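You operate a simulated robot arm through the tools that you are given. There is no shell and no other tool. Be economical: measure what you need, move in short steps, check, and stop when the job is done.

Carry out the task below with a simulated robot arm. There is one attempt and no reset: what you move stays moved.

Task
Try the argon: open the cylinder valve, turn the flow to 20, then down to 5, and close the valve.
Fine: at the cylinder of the tall welder cart; the welder's switch is left alone.

The check looks at the end state, three seconds after you hand in, the way a careful person would. Anything else that was tipped, shoved, dropped, spilled or broken makes it a failure.

Robot
A 6-joint arm with a two-finger parallel gripper, fixed in place. Base frame: the origin is at the foot of the arm, x ahead of it, y to its left, z up. Lengths are in mm, angles in degrees, forces in N, time in s.
With the tool pointing down near the work surface it reaches from about 200 to 620 mm from the base axis. Its first joint turns from -66.0 to 66.0 degrees. Payload 2.7 kg.
Tool frame: the origin (TCP) lies between the finger pads and is the grasp point; the fingertips stand 23 mm ahead of it; z points along the fingers, y is the line along which they close. Largest opening 94 mm; finger width 38, thickness 10; the body of the gripper, 54 by 96 mm, starts 39 mm behind the TCP.
Orientation is that of the tool frame in the base frame, as a unit quaternion [x, y, z, w]. With the fingers straight down and closing along the base's y, the tool's x points along the base's -x, its y along +y and its z along -z.

Tools
- The arm moves only by the tool servo_tool. Its argument "steps" is a list of rows, each a list of 6 numbers: the shift along the tool's x, y, z in units of 250 mm (1.0 is 250 mm), then the turn, a rotation vector about the tool's x, y, z in units of 120 degrees (1.0 is 120 degrees). In form: [[tx, ty, tz, rx, ry, rz], ...]. A call has 1 to 12 rows; each row is the pose to reach, as a shift and turn from the pose commanded when the call began, along the tool's axes at that moment. "gripper" is the closure, from 0 (fully open) to 1 (shut), set as the call begins (left out, the last holds). A call with a number of a shift or a turn outside -1 to 1 is refused whole. A row lasts 0.2 s, in which the tool goes at most 50 mm and 8.6 degrees; a call with a longer step from one row to the next is refused whole, and so is a gripper value outside its range. A pose out of reach is approached as far as the arm can. The call stops where the force on the tool passes 40 N (or 10 N more than at its start, if that is more) or the arm is blocked; 0.2 s more then pass. The fingers move at their own pace (about 45 mm/s each) and stop on an object; they squeeze with about 43 N. The grip force told is the motor's: it shows also when the fingers shut on nothing. Time passes only in rows, and 0.2 s behind the last, so rows that repeat a pose let the fingers close. The reply holds the time, the measured pose of the TCP, the force on the tool along the base axes, the opening and the grip force, in the units named above and with some noise, with the torque about the TCP (base axes, N m) and any sound that the robot's microphone picked up, and new pictures: "views" is both (left out), scene, wrist or none.
- Cameras (640 x 400 px; columns grow to the right, rows downward): "scene" is fixed at [90.2, -446.6, 1416.3]; the picture's right is [0.62, -0.79, 0.00], its down [-0.36, -0.28, -0.89] and it looks along [0.70, 0.55, -0.45] (base axes); focal length 342 px, centre (320, 200). "wrist" rides on the gripper at [86, 16, -75] in the tool frame; the picture's right is [-0.18, 0.98, 0.00], its down [-0.58, -0.11, -0.81] and it looks along [-0.79, -0.15, 0.59] (tool axes); focal length 243 px, centre (320, 200). There is no depth. A picture from a camera that has moved, and an enlarged one, comes with that camera's place and axes in the base frame and with its lens.
- inspect(camera, box): a new picture of the part [left, top, right, bottom] of that camera's present view, enlarged. No time passes.
- close_job(): hands the job in; it is judged then, once.

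Go step by step. Nothing tells you positions but the pictures and the camera data: compare them with the known pose of the tool, close in by small moves and look again before you grip or let go. The budget is 120 turns and 200 pictures, counting those below and the enlarged ones. Unless the task says otherwise, let go and move clear before handing in, and close with one line.

The tools are called after ">>>" by a JSON object that holds its "fn" and its "kwargs". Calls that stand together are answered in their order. servo_tool: Moves the arm, as the interface text tells. Its arguments: {"type":"object","properties":{"steps":{"type":"array"},"gripper":{"type":"number"},"views":{"type":"string","enum":["both","scene","wrist","none"]}},"required":["steps"]} The other tools are called the same way: inspect (camera, box) takes an enlarged picture of a part of a camera's view; close_job () hands the job in.

At the start:

```text
t: 0.0
tcp_pos: [352.4, -62.4, 1293.6]
tcp_rot: [0.0, 1.0, 0.0, 0.0]
force: [0.5, -0.7, 0.0]
torque: [-0.03, -0.02, 0.05]
gripper_width: 94.0
gripper_force: 0.0
```

scene: 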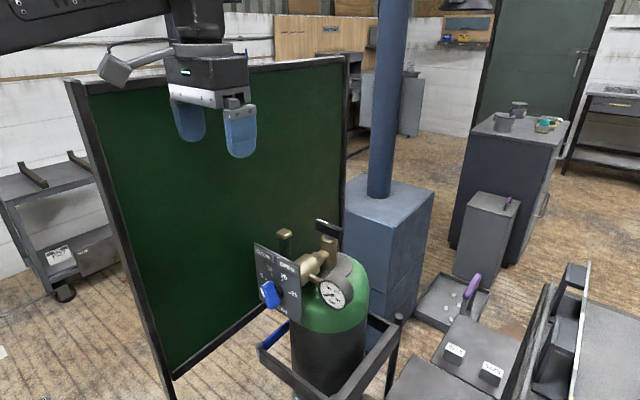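
wrist: 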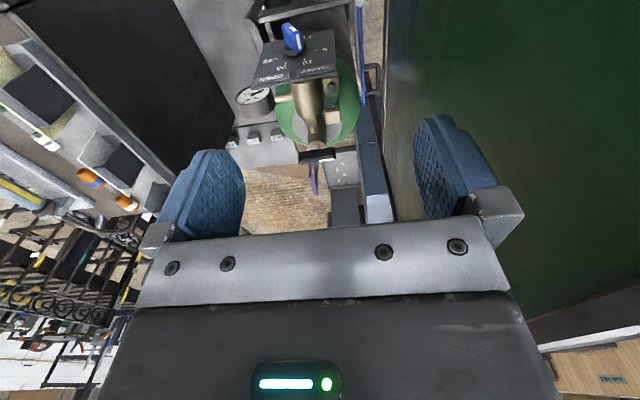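

I see a green argon cylinder with a regulator, a gauge, a blue flow knob on a plate, and a black valve lever on top. I'll look closer at both views first.

>>> {"fn": "inspect", "kwargs": {"camera": "scene", "box": [230, 200, 390, 340]}}

>>> {"fn": "inspect", "kwargs": {"camera": "wrist", "box": [220, 0, 400, 200]}}

```text
2.86 times, centred on (310, 270) of scene
camera zoom: at [90.2, -446.6, 1416.3], right [0.62, -0.79, 0.0], down [-0.36, -0.28, -0.89], along [0.7, 0.55, -0.45], focal length 976 px, centre (349, 0)
```

zoom: 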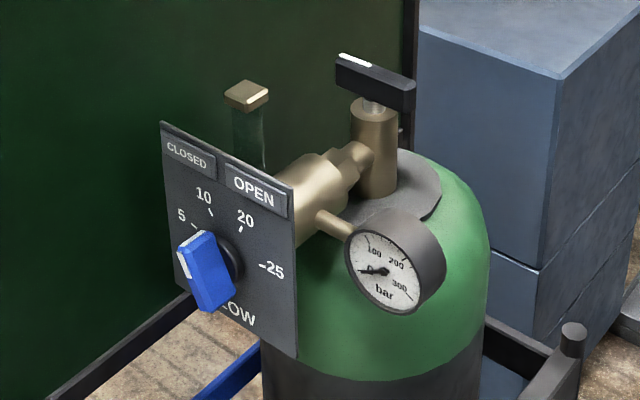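

```text
2.00 times, centred on (310, 100) of wrist
camera zoom: at [265.6, -47.1, 1367.9], right [0.18, 0.98, 0.0], down [0.58, -0.11, 0.81], along [0.79, -0.15, -0.59], focal length 485 px, centre (340, 400)
```

zoom: 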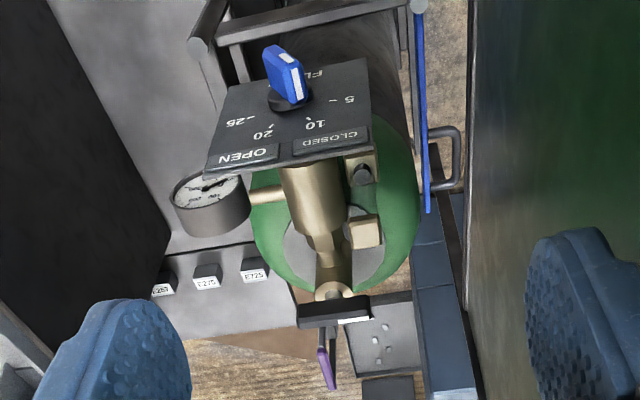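

The valve handle comes out near (552,-106,1062), with its bar along y. The flow knob is near (386,-106,1011) and faces the arm. I'll move above the handle with the gripper turned so it closes along x.

>>> {"fn": "servo_tool", "kwargs": {"steps": [[-0.07, -0.016, 0.045, 0, 0, 0.068], [-0.145, -0.032, 0.09, 0, 0, 0.136], [-0.22, -0.048, 0.14, 0, 0, 0.205], [-0.29, -0.064, 0.19, 0, 0, 0.273], [-0.365, -0.08, 0.23, 0, 0, 0.341], [-0.44, -0.095, 0.28, 0, 0, 0.409], [-0.51, -0.11, 0.33, 0, 0, 0.477], [-0.58, -0.127, 0.37, 0, 0, 0.545], [-0.655, -0.143, 0.42, 0, 0, 0.614], [-0.73, -0.16, 0.47, 0, 0, 0.682], [-0.8, -0.174, 0.5, 0, 0, 0.75]], "gripper": 0.3}}

```text
t: 2.4
tcp_pos: [553.9, -105.4, 1168.0]
tcp_rot: [0.708, 0.707, 0.001, 0.0]
force: [-0.8, -1.3, -0.5]
torque: [0.03, -0.01, -0.02]
gripper_width: 65.8
gripper_force: 0.1
camera wrist: at [568.6, -19.9, 1242.5], right [0.98, -0.19, 0.0], down [-0.11, -0.58, 0.81], along [-0.15, -0.79, -0.59], focal length 243 px, centre (320, 200)
```

scene: 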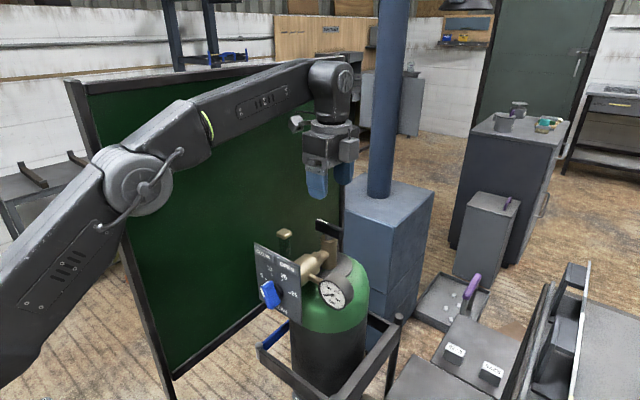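
wrist: 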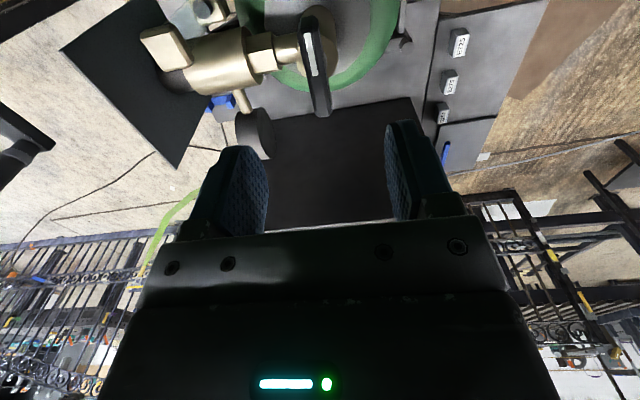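

>>> {"fn": "inspect", "kwargs": {"camera": "wrist", "box": [220, 0, 380, 120]}}

>>> {"fn": "inspect", "kwargs": {"camera": "scene", "box": [290, 210, 360, 255]}}

```text
3.33 times, centred on (300, 60) of wrist
camera zoom: at [568.6, -19.9, 1242.5], right [0.98, -0.19, 0.0], down [-0.11, -0.58, 0.81], along [-0.15, -0.79, -0.59], focal length 809 px, centre (387, 667)
```

zoom: 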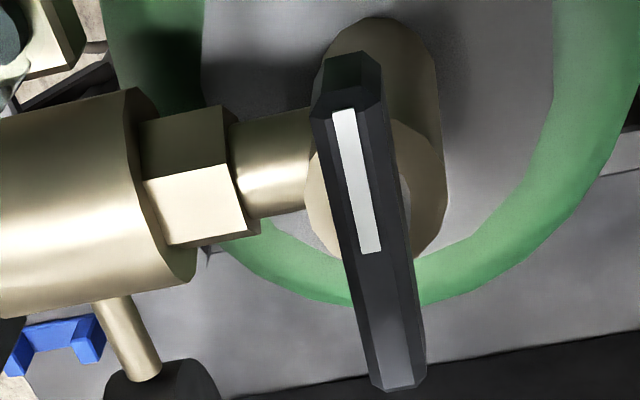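

```text
8.89 times, centred on (325, 232) of scene
camera zoom: at [90.2, -446.6, 1416.3], right [0.62, -0.79, 0.0], down [-0.36, -0.28, -0.89], along [0.7, 0.55, -0.45], focal length 3036 px, centre (276, -89)
```

zoom: 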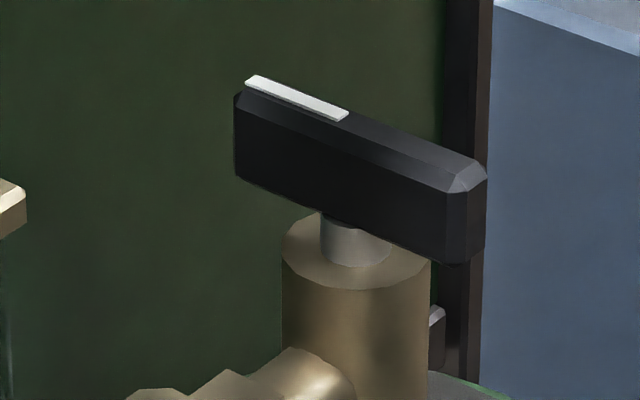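

The handle bar is about 60 mm long, its axis is at x≈550.5, y≈-105, and its top is at z≈1070. The white mark points to +y. I'll lower with the fingers straddling the bar.

>>> {"fn": "servo_tool", "kwargs": {"steps": [[0, -0.011, 0.1, 0, 0, 0], [0, -0.011, 0.2, 0, 0, 0], [0, -0.011, 0.27, 0, 0, 0], [0, -0.011, 0.33, 0, 0, 0], [0, -0.011, 0.384, 0, 0, 0], [0, -0.011, 0.384, 0, 0, 0]]}}

```text
t: 3.8
tcp_pos: [549.2, -105.7, 1071.5]
tcp_rot: [0.707, 0.707, 0.001, 0.001]
force: [-0.8, -0.4, -0.2]
torque: [-0.03, 0.04, 0.01]
gripper_width: 65.7
gripper_force: 0.1
camera wrist: at [565.0, -19.6, 1146.6], right [0.98, -0.18, 0.0], down [-0.11, -0.58, 0.81], along [-0.15, -0.79, -0.59], focal length 243 px, centre (320, 200)
```

scene: 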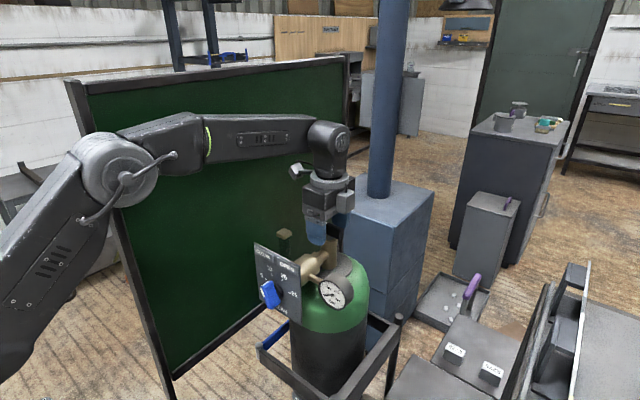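
wrist: 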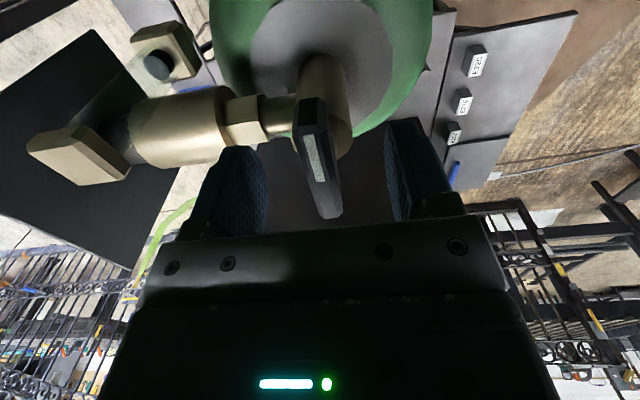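

The bar sits centred between the fingers, so I'll close on it.

>>> {"fn": "servo_tool", "kwargs": {"steps": [[0, 0.004, 0, 0, 0, 0], [0, 0.004, 0, 0, 0, 0], [0, 0.004, 0, 0, 0, 0], [0, 0.004, 0, 0, 0, 0], [0, 0.004, 0, 0, 0, 0]], "gripper": 1, "views": "wrist"}}

```text
t: 5.0
tcp_pos: [550.7, -104.8, 1071.4]
tcp_rot: [0.708, 0.707, 0.001, 0.001]
force: [3.8, -1.2, 0.3]
torque: [0.08, 0.22, -0.02]
gripper_width: 13.6
gripper_force: 45.2
camera wrist: at [566.1, -19.6, 1146.9], right [0.98, -0.18, 0.0], down [-0.11, -0.58, 0.81], along [-0.15, -0.79, -0.59], focal length 243 px, centre (320, 200)
```

wrist: 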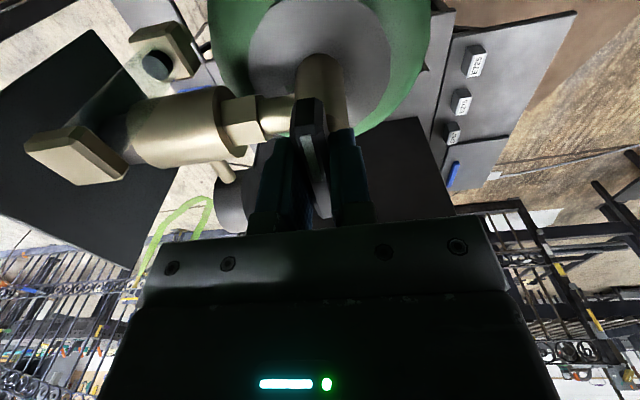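

The bar is gripped at 13.6 mm. I'll try opening counter-clockwise from above by a small angle and watch the torque.

>>> {"fn": "servo_tool", "kwargs": {"steps": [[0, 0, 0, 0, 0, -0.04], [0, 0, 0, 0, 0, -0.08], [0, 0, 0, 0, 0, -0.12], [0, 0, 0, 0, 0, -0.16]]}}

```text
t: 6.0
tcp_pos: [548.7, -104.9, 1070.4]
tcp_rot: [0.578, 0.816, 0.001, 0.0]
force: [2.9, 3.8, -2.5]
torque: [-0.47, 0.17, -0.03]
gripper_width: 13.4
gripper_force: 45.1
camera wrist: at [536.7, -19.1, 1146.9], right [0.99, 0.15, 0.0], down [0.09, -0.58, 0.81], along [0.12, -0.8, -0.59], focal length 243 px, centre (320, 200)
```

scene: 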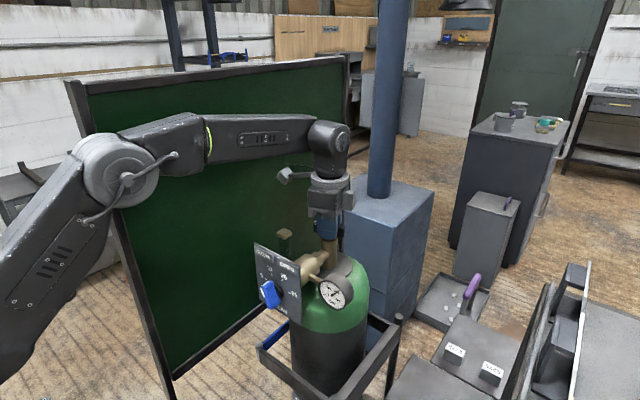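
wrist: 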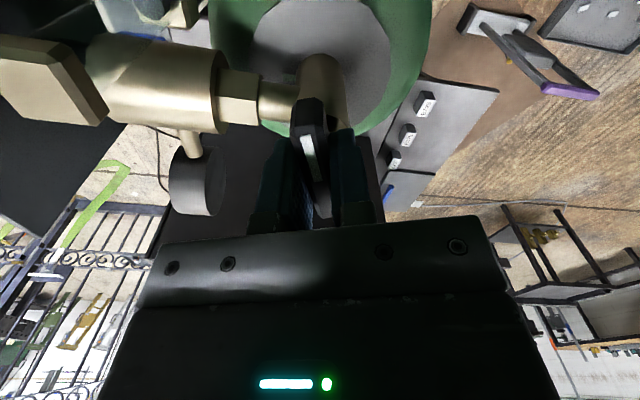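

The handle turned freely counter-clockwise. I'll continue towards 90° in total.

>>> {"fn": "servo_tool", "kwargs": {"steps": [[0, 0, 0, 0, 0, -0.06], [0, 0, 0, 0, 0, -0.12], [0, 0, 0, 0, 0, -0.18], [0, 0, 0, 0, 0, -0.24], [0, 0, 0, 0, 0, -0.3], [0, 0, 0, 0, 0, -0.36], [0, 0, 0, 0, 0, -0.42], [0, 0, 0, 0, 0, -0.48], [0, 0, 0, 0, 0, -0.54], [0, 0, 0, 0, 0, -0.59]]}}

>>> {"fn": "inspect", "kwargs": {"camera": "scene", "box": [230, 210, 390, 320]}}

```text
t: 8.2
tcp_pos: [550.7, -105.1, 1072.8]
tcp_rot: [-0.003, 1.0, 0.0, 0.0]
force: [6.9, 13.2, -6.6]
torque: [0.03, 1.38, 0.02]
gripper_width: 13.3
gripper_force: 45.3
camera wrist: at [463.8, -90.0, 1146.9], right [0.18, 0.98, 0.0], down [0.58, -0.11, 0.81], along [0.79, -0.14, -0.59], focal length 243 px, centre (320, 200)
```

scene: 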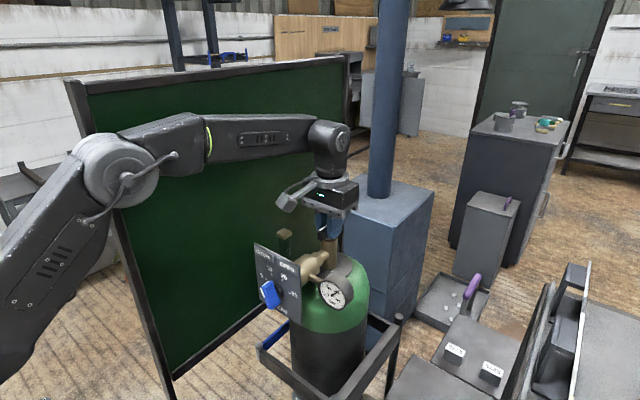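
wrist: 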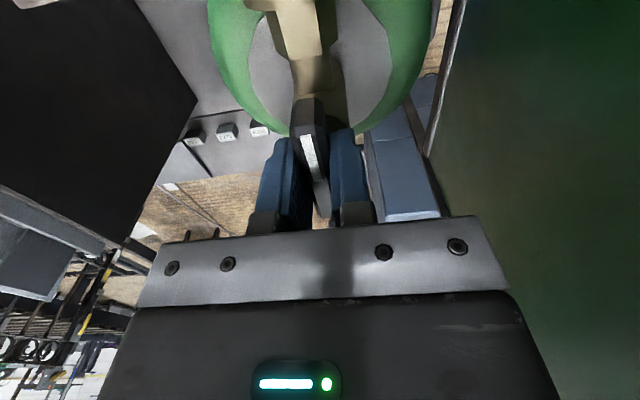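

```text
3.64 times, centred on (310, 265) of scene
camera zoom: at [90.6, -446.3, 1416.4], right [0.62, -0.79, 0.0], down [-0.36, -0.28, -0.89], along [0.7, 0.55, -0.45], focal length 1242 px, centre (356, -36)
```

zoom: 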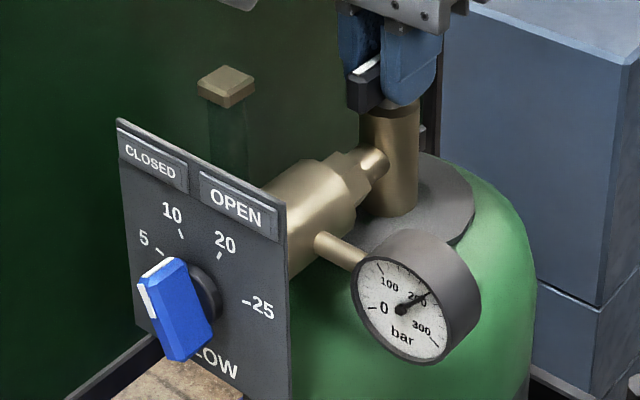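

The gauge now reads about 210 bar. I'll probe a few degrees further to see whether the valve is fully open.

>>> {"fn": "servo_tool", "kwargs": {"steps": [[0, 0, 0, 0, 0, -0.03], [0, 0, 0, 0, 0, -0.06]]}}

>>> {"fn": "inspect", "kwargs": {"camera": "scene", "box": [230, 210, 390, 320]}}

```text
t: 8.8
tcp_pos: [550.1, -105.8, 1072.4]
tcp_rot: [-0.065, 0.998, 0.001, -0.001]
force: [-2.0, 17.2, -12.0]
torque: [-0.21, -0.52, -0.01]
gripper_width: 13.4
gripper_force: 45.0
camera wrist: at [462.5, -100.9, 1146.9], right [0.06, 1.0, 0.0], down [0.59, -0.03, 0.81], along [0.81, -0.04, -0.59], focal length 243 px, centre (320, 200)
```

scene: 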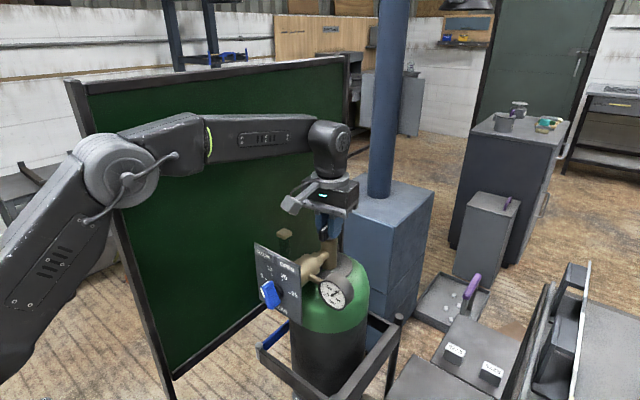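
wrist: 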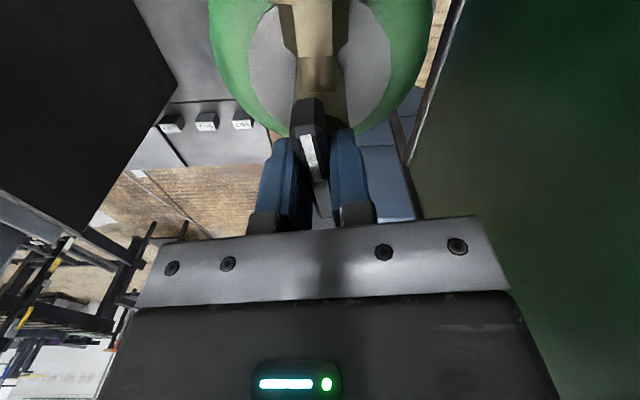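

```text
3.64 times, centred on (310, 265) of scene
camera zoom: at [90.3, -446.1, 1416.5], right [0.62, -0.79, 0.0], down [-0.36, -0.28, -0.89], along [0.7, 0.55, -0.45], focal length 1242 px, centre (356, -36)
```

zoom: 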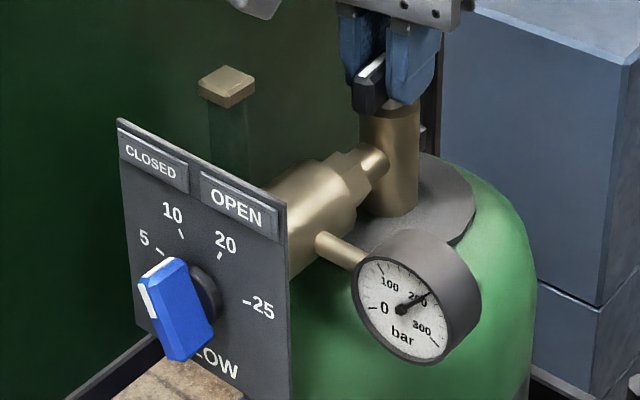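

The pressure stays at about 210 bar and the handle still turns freely. I'll go a little further to look for the stop, shifting slightly to relieve the side force.

>>> {"fn": "servo_tool", "kwargs": {"steps": [[0, 0.004, 0, 0, 0, -0.04], [0, 0.007, 0, 0, 0, -0.08], [0, 0.007, 0, 0, 0, -0.12], [0, 0.007, 0, 0, 0, -0.16], [0, 0.007, 0, 0, 0, -0.2]], "views": "wrist"}}

>>> {"fn": "inspect", "kwargs": {"camera": "scene", "box": [230, 210, 390, 320]}}

```text
t: 10.0
tcp_pos: [550.7, -105.3, 1072.5]
tcp_rot: [-0.27, 0.963, -0.001, 0.0]
force: [3.8, -2.7, -16.0]
torque: [0.84, -0.98, 0.0]
gripper_width: 13.4
gripper_force: 44.5
camera wrist: at [467.9, -136.6, 1146.9], right [-0.35, 0.94, 0.0], down [0.55, 0.21, 0.81], along [0.76, 0.28, -0.59], focal length 243 px, centre (320, 200)
```

wrist: 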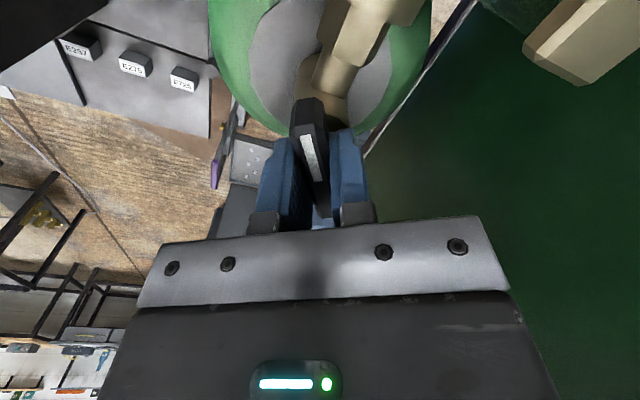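

```text
3.64 times, centred on (310, 265) of scene
camera zoom: at [90.6, -446.8, 1416.2], right [0.62, -0.79, 0.0], down [-0.36, -0.28, -0.89], along [0.7, 0.55, -0.45], focal length 1242 px, centre (356, -36)
```

zoom: 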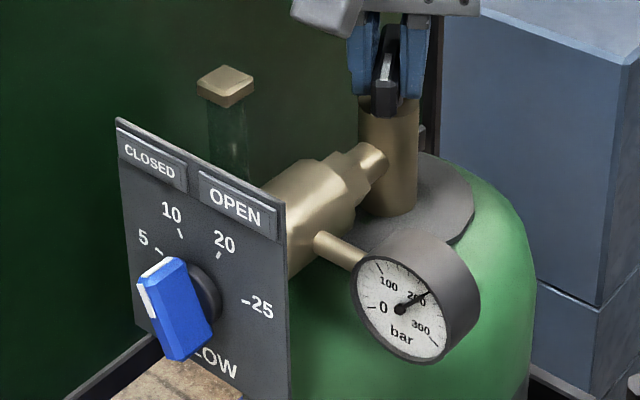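

No stop yet. The CLOSED and OPEN plates lie at +y and -y, so the full throw may be 180°. I'll keep going and watch for a stop.

>>> {"fn": "servo_tool", "kwargs": {"steps": [[0, 0, 0.004, 0, 0, -0.05], [0, 0, 0.004, 0, 0, -0.1], [0, 0, 0.004, 0, 0, -0.15], [0, 0, 0.004, 0, 0, -0.2], [0, 0, 0.004, 0, 0, -0.25]], "views": "wrist"}}

>>> {"fn": "inspect", "kwargs": {"camera": "scene", "box": [230, 210, 390, 320]}}

```text
t: 11.2
tcp_pos: [550.2, -104.3, 1072.2]
tcp_rot: [-0.511, 0.86, -0.002, 0.001]
force: [2.5, -5.0, 2.8]
torque: [0.49, 0.48, 0.02]
gripper_width: 13.6
gripper_force: 44.9
camera wrist: at [494.3, -173.6, 1146.9], right [-0.77, 0.63, 0.0], down [0.37, 0.46, 0.81], along [0.51, 0.62, -0.59], focal length 243 px, centre (320, 200)
```

wrist: 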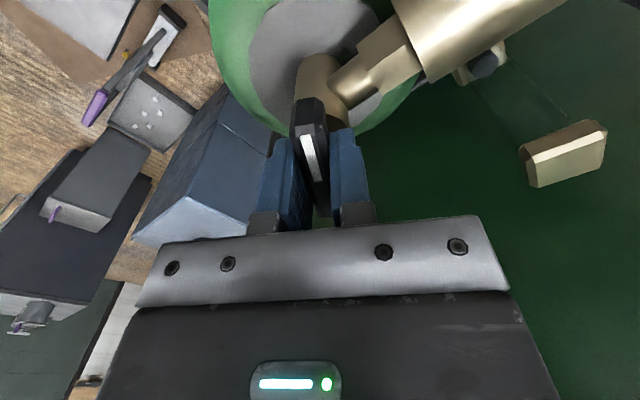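

```text
3.64 times, centred on (310, 265) of scene
camera zoom: at [90.2, -446.8, 1416.2], right [0.62, -0.79, 0.0], down [-0.36, -0.28, -0.89], along [0.7, 0.55, -0.45], focal length 1242 px, centre (356, -36)
```

zoom: 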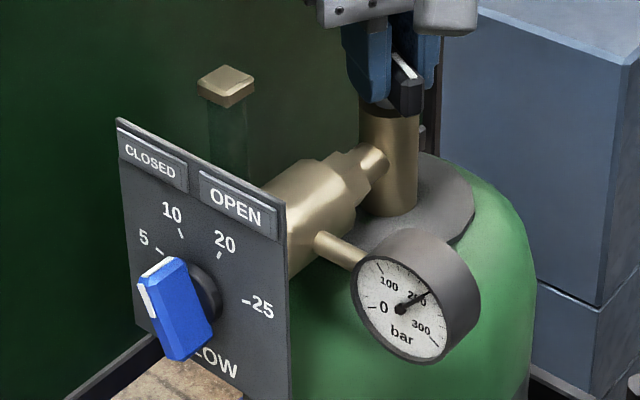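

Still free at about 151° with full pressure. I'll finish at about 180°, then let go.

>>> {"fn": "servo_tool", "kwargs": {"steps": [[0, 0, 0, 0, 0, -0.05], [0, 0, 0, 0, 0, -0.1], [0, 0, 0, 0, 0, -0.15], [0, 0, 0, 0, 0, -0.2], [0, 0, 0, 0, 0, -0.24]], "views": "none"}}

>>> {"fn": "inspect", "kwargs": {"camera": "scene", "box": [230, 210, 390, 320]}}

```text
t: 12.4
tcp_pos: [549.5, -105.6, 1072.5]
tcp_rot: [0.707, -0.707, 0.001, -0.001]
force: [3.2, -8.2, 12.7]
torque: [1.22, 0.57, -0.15]
gripper_width: 13.5
gripper_force: 44.8
```

```text
3.64 times, centred on (310, 265) of scene
camera zoom: at [90.1, -446.9, 1416.2], right [0.62, -0.79, 0.0], down [-0.36, -0.28, -0.89], along [0.7, 0.55, -0.45], focal length 1242 px, centre (356, -36)
```

zoom: 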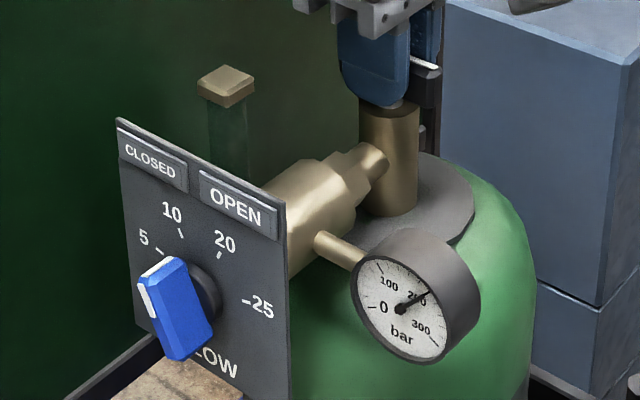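

The handle is at about 180° with the white mark towards -y, and a slight torque suggests the stop. I'll release and rise.

>>> {"fn": "servo_tool", "kwargs": {"steps": [[0, 0, 0, 0, 0, 0], [0, 0, 0, 0, 0, 0], [0, 0, 0, 0, 0, 0], [0, 0, -0.1, 0, 0, 0], [0, 0, -0.2, 0, 0, 0], [0, 0, -0.35, 0, 0, 0], [0, 0, -0.5, 0, 0, 0], [0, 0, -0.65, 0, 0, 0]], "gripper": 0.4}}

>>> {"fn": "inspect", "kwargs": {"camera": "scene", "box": [250, 230, 310, 330]}}

```text
t: 14.2
tcp_pos: [535.5, -103.0, 1217.0]
tcp_rot: [0.707, -0.707, 0.0, 0.001]
force: [-0.3, 0.1, 0.7]
torque: [0.04, 0.02, -0.01]
gripper_width: 56.5
gripper_force: 0.1
out of reach, approached as far as the arm can: row 8
camera wrist: at [520.4, -190.6, 1292.6], right [-0.98, 0.18, 0.0], down [0.11, 0.58, 0.81], along [0.15, 0.79, -0.59], focal length 243 px, centre (320, 200)
```

scene: 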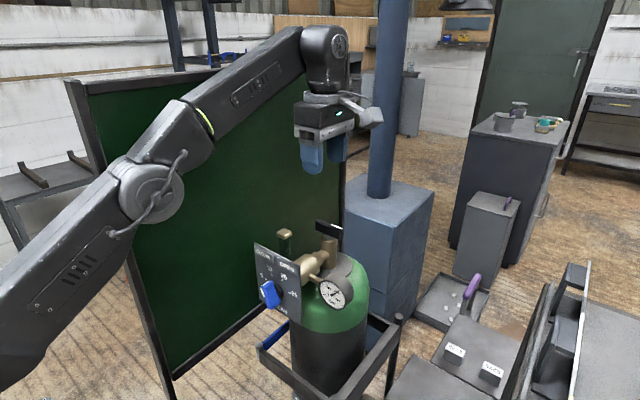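
wrist: 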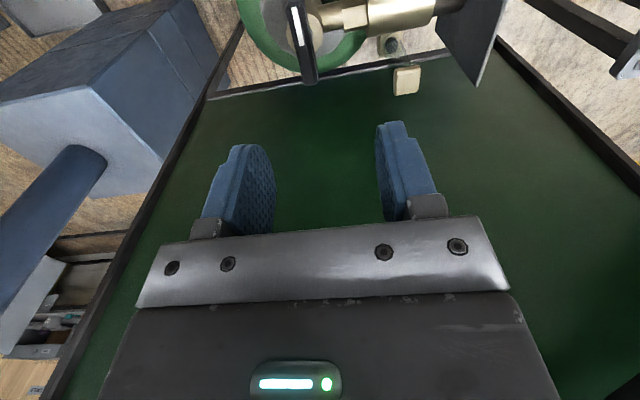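

```text
4.00 times, centred on (280, 280) of scene
camera zoom: at [90.2, -446.6, 1416.3], right [0.62, -0.79, 0.0], down [-0.36, -0.28, -0.89], along [0.7, 0.55, -0.45], focal length 1366 px, centre (480, -120)
```

zoom: 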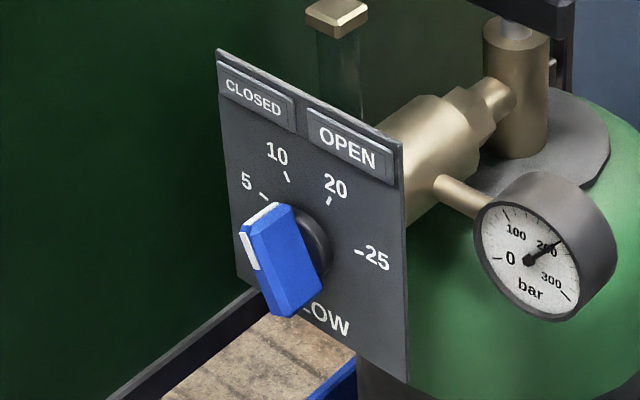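

The fingers are clear of the handle. I'll zoom in on the knob to read its pointer.

>>> {"fn": "inspect", "kwargs": {"camera": "scene", "box": [254, 240, 304, 325]}}

>>> {"fn": "inspect", "kwargs": {"camera": "scene", "box": [255, 272, 285, 312]}}

```text
4.71 times, centred on (279, 282) of scene
camera zoom: at [90.2, -446.6, 1416.3], right [0.62, -0.79, 0.0], down [-0.36, -0.28, -0.89], along [0.7, 0.55, -0.45], focal length 1607 px, centre (513, -188)
```

zoom: 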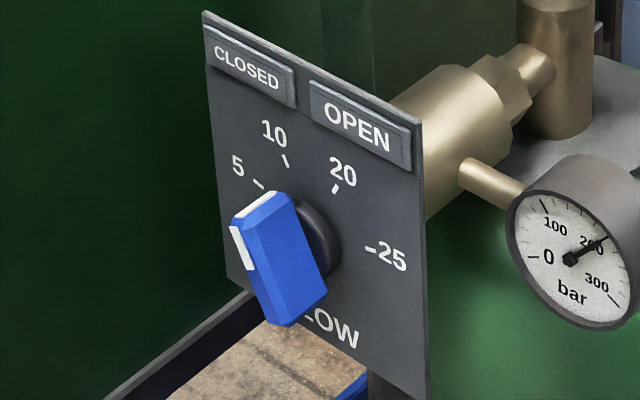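

```text
10.00 times, centred on (270, 292) of scene
camera zoom: at [90.2, -446.6, 1416.3], right [0.62, -0.79, 0.0], down [-0.36, -0.28, -0.89], along [0.7, 0.55, -0.45], focal length 3415 px, centre (820, -720)
```

zoom: 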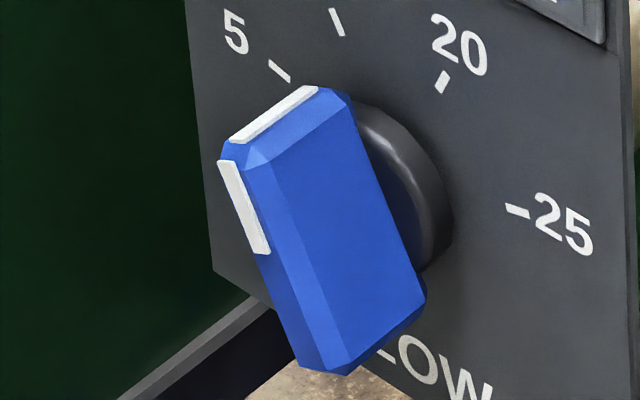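

The knob's white pointer sits near the 10 mark. The dial plate is at x≈404, and the knob bar spans about x 375–396 on an axis near (y -105, z 1008). I'll back off and turn the tool so the camera is on top when I pitch it forward.

>>> {"fn": "servo_tool", "kwargs": {"steps": [[0, 0.08, 0, 0, 0, -0.068], [0, 0.16, 0, 0, 0, -0.136], [0, 0.24, 0, 0, 0, -0.205], [0, 0.32, 0, 0, 0, -0.273], [0, 0.4, 0, 0, 0, -0.341], [0, 0.48, 0, 0, 0, -0.409], [0, 0.56, 0, 0, 0, -0.477], [0, 0.64, 0, 0, 0, -0.545], [0, 0.72, 0, 0, 0, -0.614], [0, 0.8, 0, 0, 0, -0.682], [0, 0.88, 0, 0, 0, -0.75]], "gripper": 0.4}}

```text
t: 16.6
tcp_pos: [316.4, -26.2, 1210.7]
tcp_rot: [1.0, -0.017, 0.001, 0.006]
force: [0.0, 0.4, 0.7]
torque: [0.0, 0.03, -0.01]
gripper_width: 56.4
gripper_force: 0.1
out of reach, approached as far as the arm can: row 10, 11
camera wrist: at [402.3, -44.8, 1285.6], right [-0.22, -0.98, 0.01], down [-0.58, 0.14, 0.8], along [-0.79, 0.17, -0.59], focal length 243 px, centre (320, 200)
```

scene: 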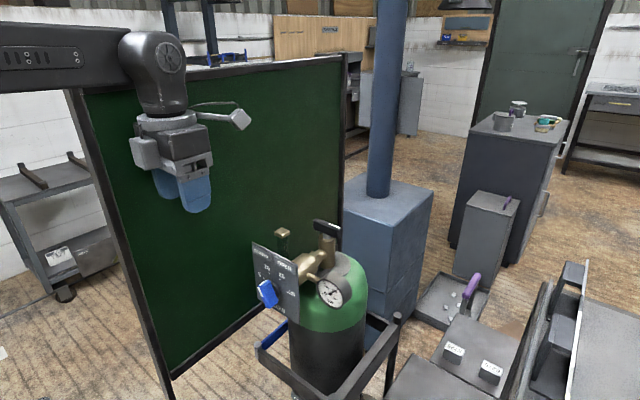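
wrist: 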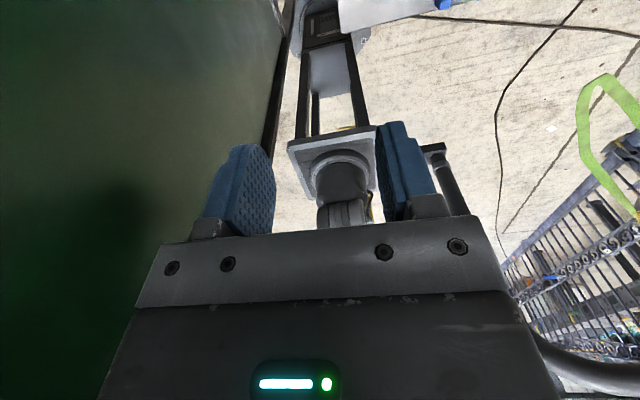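

The wrist joint reaches its limit in that roll, so I'll return to the neutral roll and pitch with the camera underneath. There is no table under there.

>>> {"fn": "servo_tool", "kwargs": {"steps": [[0, 0, 0, 0, 0, 0.07], [0, 0, 0, 0, 0, 0.14], [0, 0, 0, 0, 0, 0.21], [0, 0, 0, 0, 0, 0.28], [0, 0, 0, 0, 0, 0.35], [0, 0, 0, 0, 0, 0.42], [0, 0, 0, 0, 0, 0.49], [0, 0, 0, 0, 0, 0.56], [0, 0, 0, 0, 0, 0.63], [0, 0, 0, 0, 0, 0.7], [0, 0, 0, 0, 0, 0.75]], "views": "none"}}

>>> {"fn": "inspect", "kwargs": {"camera": "scene", "box": [230, 200, 390, 340]}}

```text
t: 19.0
tcp_pos: [314.1, -23.1, 1210.5]
tcp_rot: [-0.7, 0.714, 0.001, 0.0]
force: [0.2, 0.0, -0.3]
torque: [-0.03, 0.01, 0.02]
gripper_width: 56.4
gripper_force: 0.1
```

```text
2.86 times, centred on (310, 270) of scene
camera zoom: at [91.6, -450.9, 1414.7], right [0.62, -0.79, 0.0], down [-0.36, -0.28, -0.89], along [0.7, 0.55, -0.45], focal length 976 px, centre (349, 0)
```

zoom: 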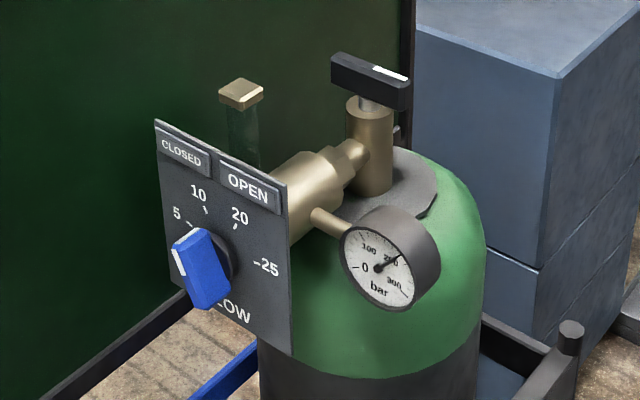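

The flow knob is unchanged and the gauge still reads about 200 bar. The scene camera itself drifted a few mm. I'll roll on to neutral and move to y=-105.

>>> {"fn": "servo_tool", "kwargs": {"steps": [[0.03, 0.007, 0, 0, 0, 0.068], [0.06, 0.014, 0, 0, 0, 0.136], [0.09, 0.021, 0, 0, 0, 0.205], [0.12, 0.028, 0, 0, 0, 0.273], [0.15, 0.035, 0, 0, 0, 0.341], [0.18, 0.042, 0, 0, 0, 0.409], [0.21, 0.05, 0, 0, 0, 0.477], [0.24, 0.055, 0, 0, 0, 0.545], [0.27, 0.06, 0, 0, 0, 0.614], [0.3, 0.07, 0, 0, 0, 0.682], [0.328, 0.08, 0, 0, 0, 0.742]], "views": "none"}}

```text
t: 21.4
tcp_pos: [294.8, -96.0, 1210.5]
tcp_rot: [-0.007, 1.0, 0.0, 0.002]
force: [-0.2, -0.6, 0.8]
torque: [-0.01, -0.01, 0.01]
gripper_width: 56.1
gripper_force: 0.0
```

Now I'll pitch the tool forward in place.

>>> {"fn": "servo_tool", "kwargs": {"steps": [[0, -0.003, 0, 0, -0.068, 0], [0, -0.006, 0, 0, -0.136, 0], [0, -0.01, 0, 0, -0.205, 0], [0, -0.013, 0, 0, -0.273, 0], [0, -0.017, 0, 0, -0.341, 0], [0, -0.02, 0, 0, -0.409, 0], [0, -0.023, 0, 0, -0.477, 0], [0, -0.026, 0, 0, -0.545, 0], [0, -0.03, 0, 0, -0.614, 0], [0, -0.033, 0, 0, -0.682, 0], [0, -0.036, 0, 0, -0.75, 0]]}}

```text
t: 23.8
tcp_pos: [294.0, -104.1, 1210.6]
tcp_rot: [-0.006, 0.706, 0.006, 0.708]
force: [-0.4, 0.7, 0.0]
torque: [0.0, 0.02, -0.01]
gripper_width: 56.6
gripper_force: 0.0
camera wrist: at [219.0, -90.5, 1124.1], right [-0.02, 0.98, 0.18], down [-0.81, -0.12, 0.58], along [0.59, -0.14, 0.79], focal length 243 px, centre (320, 200)
```

scene: 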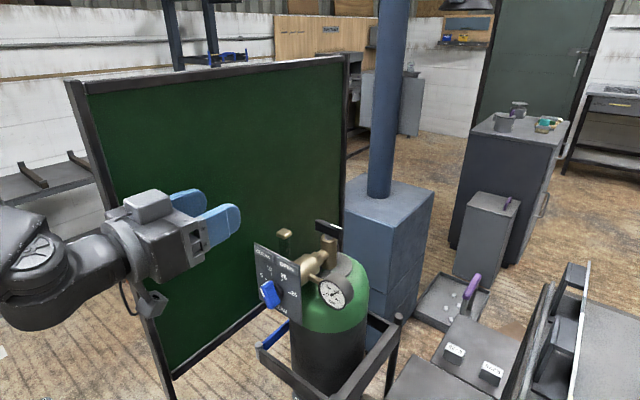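
wrist: 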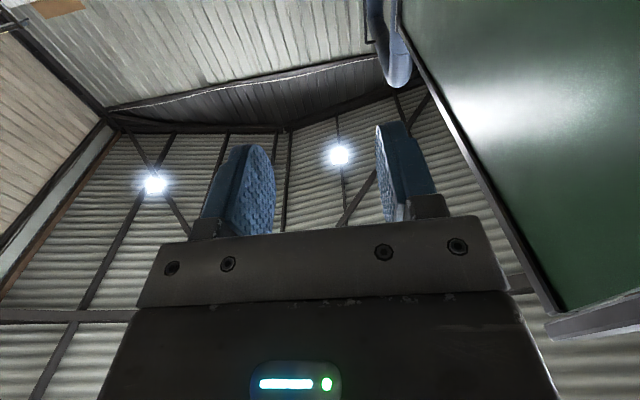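

The horizontal pose is reachable. I'll lower to the knob height while still standing off in front of it.

>>> {"fn": "servo_tool", "kwargs": {"steps": [[0.13, 0, 0, 0, 0, 0], [0.26, 0, 0, 0, 0, 0], [0.4, 0, 0, 0, 0, 0], [0.54, 0, 0, 0, 0, 0], [0.68, 0, 0, 0, 0, 0], [0.8, 0, 0, 0, 0, 0], [0.8, 0, 0, 0, 0, 0]]}}

>>> {"fn": "inspect", "kwargs": {"camera": "wrist", "box": [200, 0, 440, 150]}}

```text
t: 25.4
tcp_pos: [317.2, -134.1, 1014.8]
tcp_rot: [-0.007, 0.706, 0.006, 0.708]
force: [-0.2, -0.1, 0.1]
torque: [-0.02, 0.0, 0.02]
gripper_width: 56.2
gripper_force: 0.0
out of reach, approached as far as the arm can: row 2, 3, 4, 5, 6, 7
camera wrist: at [242.1, -120.0, 927.9], right [-0.02, 0.98, 0.18], down [-0.81, -0.12, 0.58], along [0.59, -0.14, 0.79], focal length 243 px, centre (320, 200)
```

scene: 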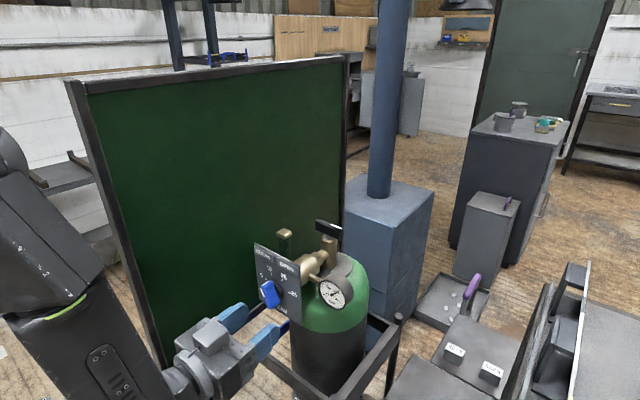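
wrist: 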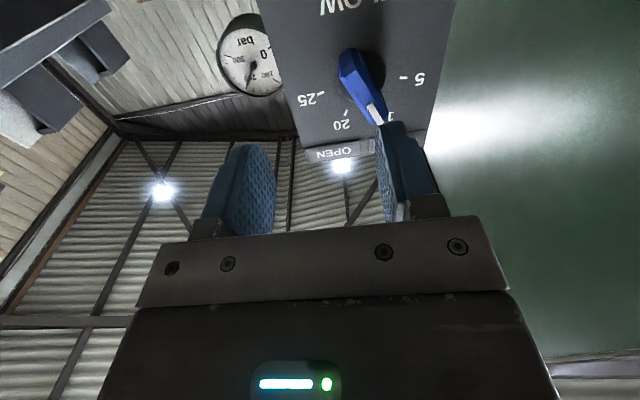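

```text
2.67 times, centred on (320, 75) of wrist
camera zoom: at [242.1, -120.0, 927.9], right [-0.02, 0.98, 0.18], down [-0.81, -0.12, 0.58], along [0.59, -0.14, 0.79], focal length 647 px, centre (320, 533)
```

zoom: 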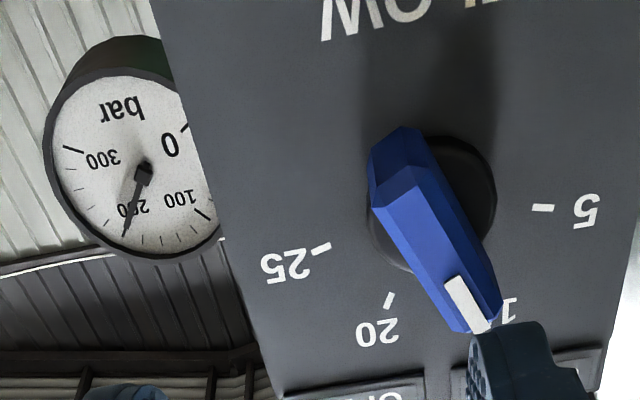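

I see the dial marks at angles of about -73°, -24°, +24° and +73° for 5, 10, 20 and 25. The axis is near y=-106, z=1011 and the pointer is at 10. I'll align in front of the knob with a -25° roll.

>>> {"fn": "servo_tool", "kwargs": {"steps": [[0, 0.03, 0.02, 0.002, 0, -0.05], [0.005, 0.06, 0.04, 0.004, 0, -0.1], [0.01, 0.09, 0.06, 0.006, 0, -0.15], [0.015, 0.113, 0.072, 0.008, 0, -0.208], [0.015, 0.113, 0.072, 0.008, 0, -0.208]]}}

>>> {"fn": "inspect", "kwargs": {"camera": "wrist", "box": [200, 0, 440, 150]}}

>>> {"fn": "inspect", "kwargs": {"camera": "scene", "box": [220, 230, 320, 330]}}

```text
t: 26.6
tcp_pos: [308.4, -130.6, 1114.4]
tcp_rot: [-0.153, 0.689, -0.152, 0.691]
force: [-0.8, 0.4, -0.1]
torque: [-0.05, -0.01, -0.02]
gripper_width: 56.4
gripper_force: 0.1
out of reach, approached as far as the arm can: row 1, 2, 3, 4, 5
camera wrist: at [234.4, -153.3, 1029.8], right [0.0, 0.97, -0.25], down [-0.81, 0.14, 0.57], along [0.59, 0.2, 0.78], focal length 243 px, centre (320, 200)
```

scene: 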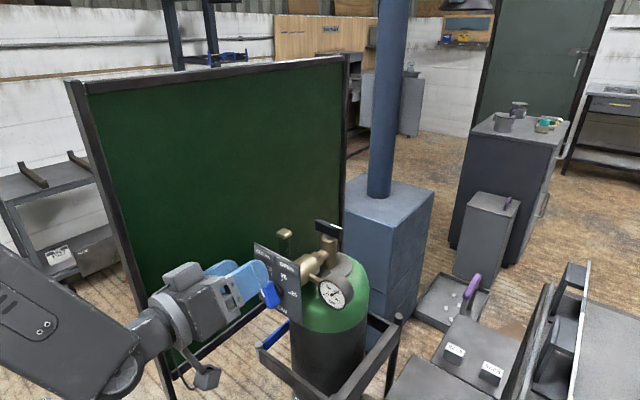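
wrist: 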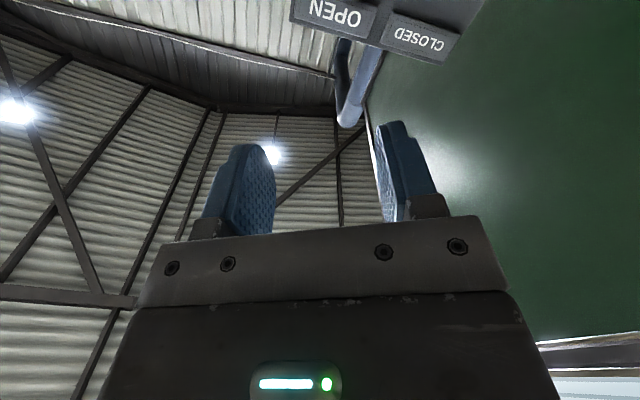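

```text
2.67 times, centred on (320, 75) of wrist
camera zoom: at [234.4, -153.3, 1029.8], right [0.0, 0.97, -0.25], down [-0.81, 0.14, 0.57], along [0.59, 0.2, 0.78], focal length 647 px, centre (320, 533)
```

zoom: 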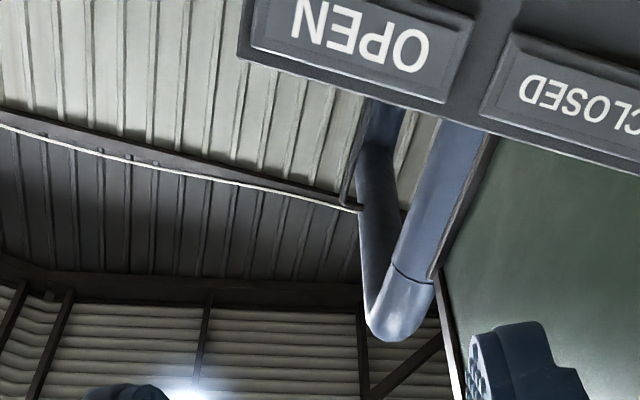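

```text
4.00 times, centred on (270, 280) of scene
camera zoom: at [90.2, -446.6, 1416.3], right [0.62, -0.79, 0.0], down [-0.36, -0.28, -0.89], along [0.7, 0.55, -0.45], focal length 1366 px, centre (520, -120)
```

zoom: 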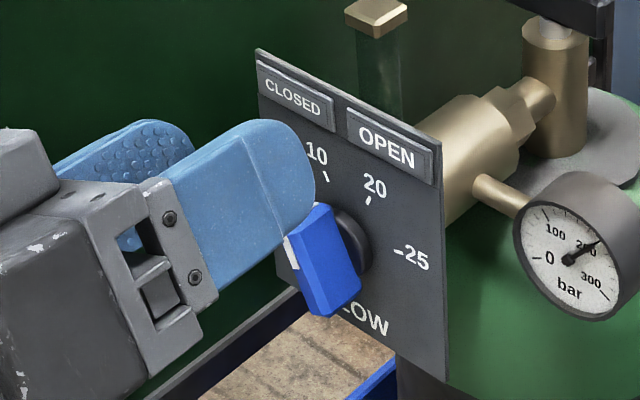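

The horizontal pose is outside the arm's inner reach at this height. A tool tilted about 40° downward, kept in the plane of the knob bar, still grips the bar flush. I'll tilt first here, clear of the panel.

>>> {"fn": "servo_tool", "kwargs": {"steps": [[0, 0, 0, 0, 0.065, 0], [0, 0, 0, 0, 0.13, 0], [0, 0, 0, 0, 0.2, 0], [0, 0, 0, 0, 0.265, 0], [0, 0, 0, 0, 0.333, 0]]}}

```text
t: 27.8
tcp_pos: [294.0, -140.6, 1103.2]
tcp_rot: [-0.099, 0.878, -0.179, 0.432]
force: [-0.1, -0.9, -0.3]
torque: [0.03, 0.01, 0.03]
gripper_width: 56.2
gripper_force: 0.0
out of reach, approached as far as the arm can: row 5
camera wrist: at [182.5, -139.5, 1076.1], right [0.09, 0.96, -0.26], down [-0.29, 0.28, 0.92], along [0.95, -0.01, 0.3], focal length 243 px, centre (320, 200)
```

scene: 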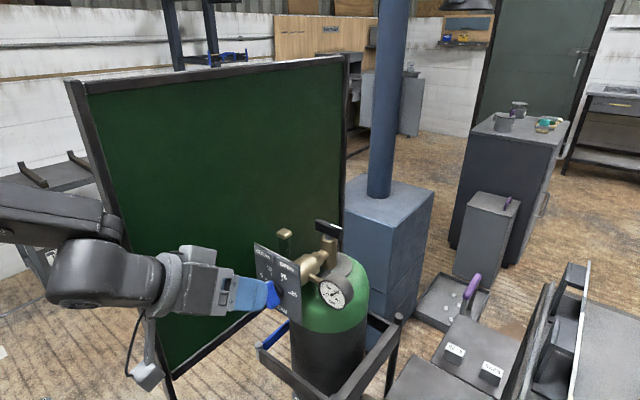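
wrist: 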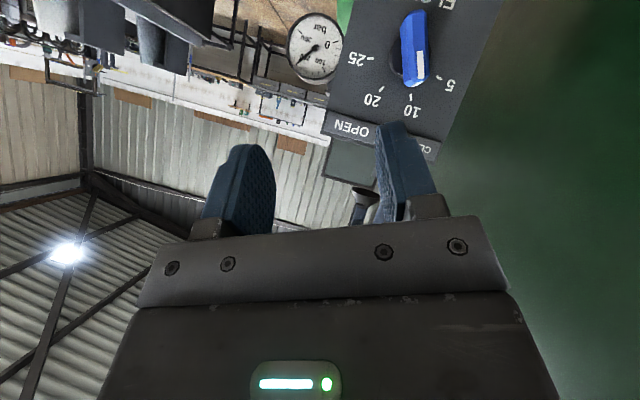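

The wrist camera now has a good head-on view of the dial. I'll zoom in to read it.

>>> {"fn": "inspect", "kwargs": {"camera": "wrist", "box": [320, 0, 480, 150]}}

```text
2.67 times, centred on (400, 75) of wrist
camera zoom: at [182.5, -139.5, 1076.1], right [0.09, 0.96, -0.26], down [-0.29, 0.28, 0.92], along [0.95, -0.01, 0.3], focal length 647 px, centre (107, 533)
```

zoom: 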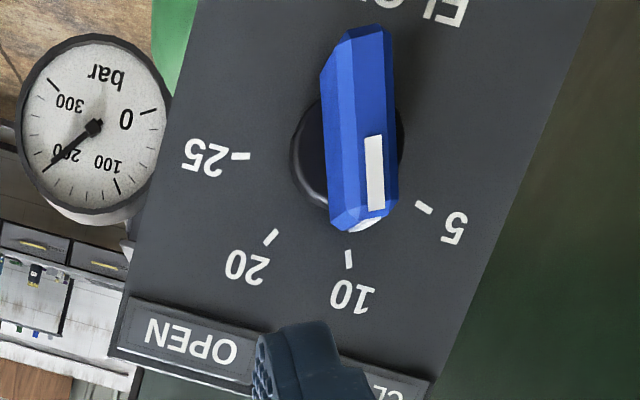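

The dial and pointer are confirmed: axis at (-106, 1011), pointer at 10, bar angle -24°. I'll move to the pre-grasp point 60 mm back along the tool axis.

>>> {"fn": "servo_tool", "kwargs": {"steps": [[0.01, 0.09, 0, 0, 0, 0], [0.02, 0.18, 0, 0, 0, 0], [0.03, 0.268, 0, 0, 0, 0], [0.03, 0.268, 0.09, 0, 0, 0], [0.03, 0.268, 0.186, 0, 0, 0], [0.03, 0.268, 0.186, 0, 0, 0]]}}

>>> {"fn": "inspect", "kwargs": {"camera": "scene", "box": [200, 220, 340, 330]}}

```text
t: 29.2
tcp_pos: [325.4, -93.8, 1043.0]
tcp_rot: [-0.099, 0.879, -0.178, 0.431]
force: [0.4, -0.2, 0.2]
torque: [-0.01, 0.02, -0.03]
gripper_width: 56.2
gripper_force: 0.1
out of reach, approached as far as the arm can: row 1, 2, 3
camera wrist: at [212.6, -90.9, 1016.6], right [0.09, 0.96, -0.26], down [-0.28, 0.27, 0.92], along [0.95, -0.01, 0.3], focal length 243 px, centre (320, 200)
```

scene: 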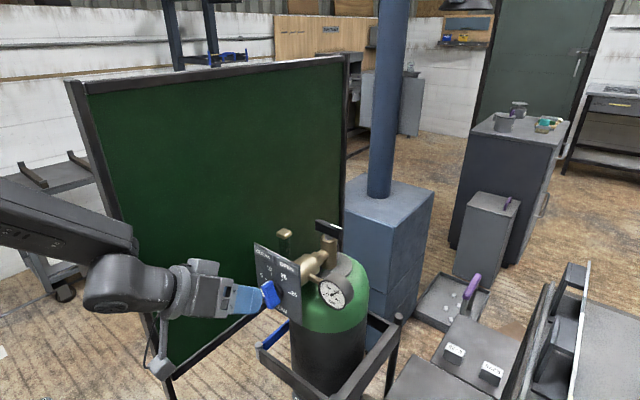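
wrist: 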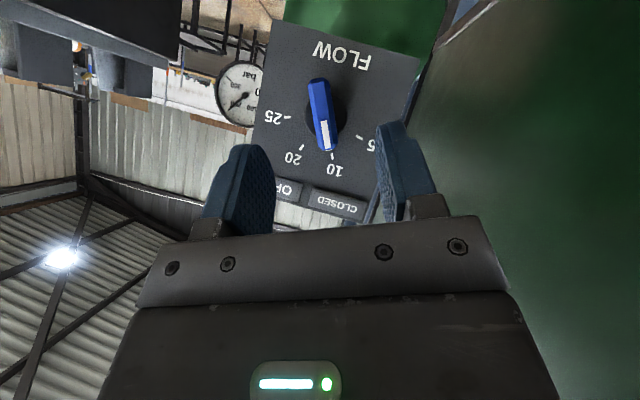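

```text
3.64 times, centred on (270, 275) of scene
camera zoom: at [90.2, -446.6, 1416.3], right [0.62, -0.79, 0.0], down [-0.36, -0.28, -0.89], along [0.7, 0.55, -0.45], focal length 1242 px, centre (502, -73)
```

zoom: 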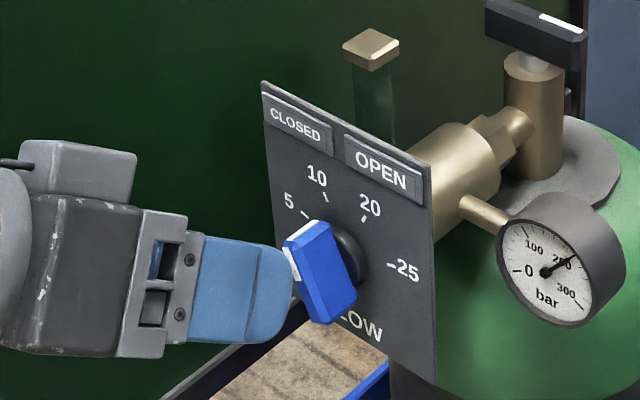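

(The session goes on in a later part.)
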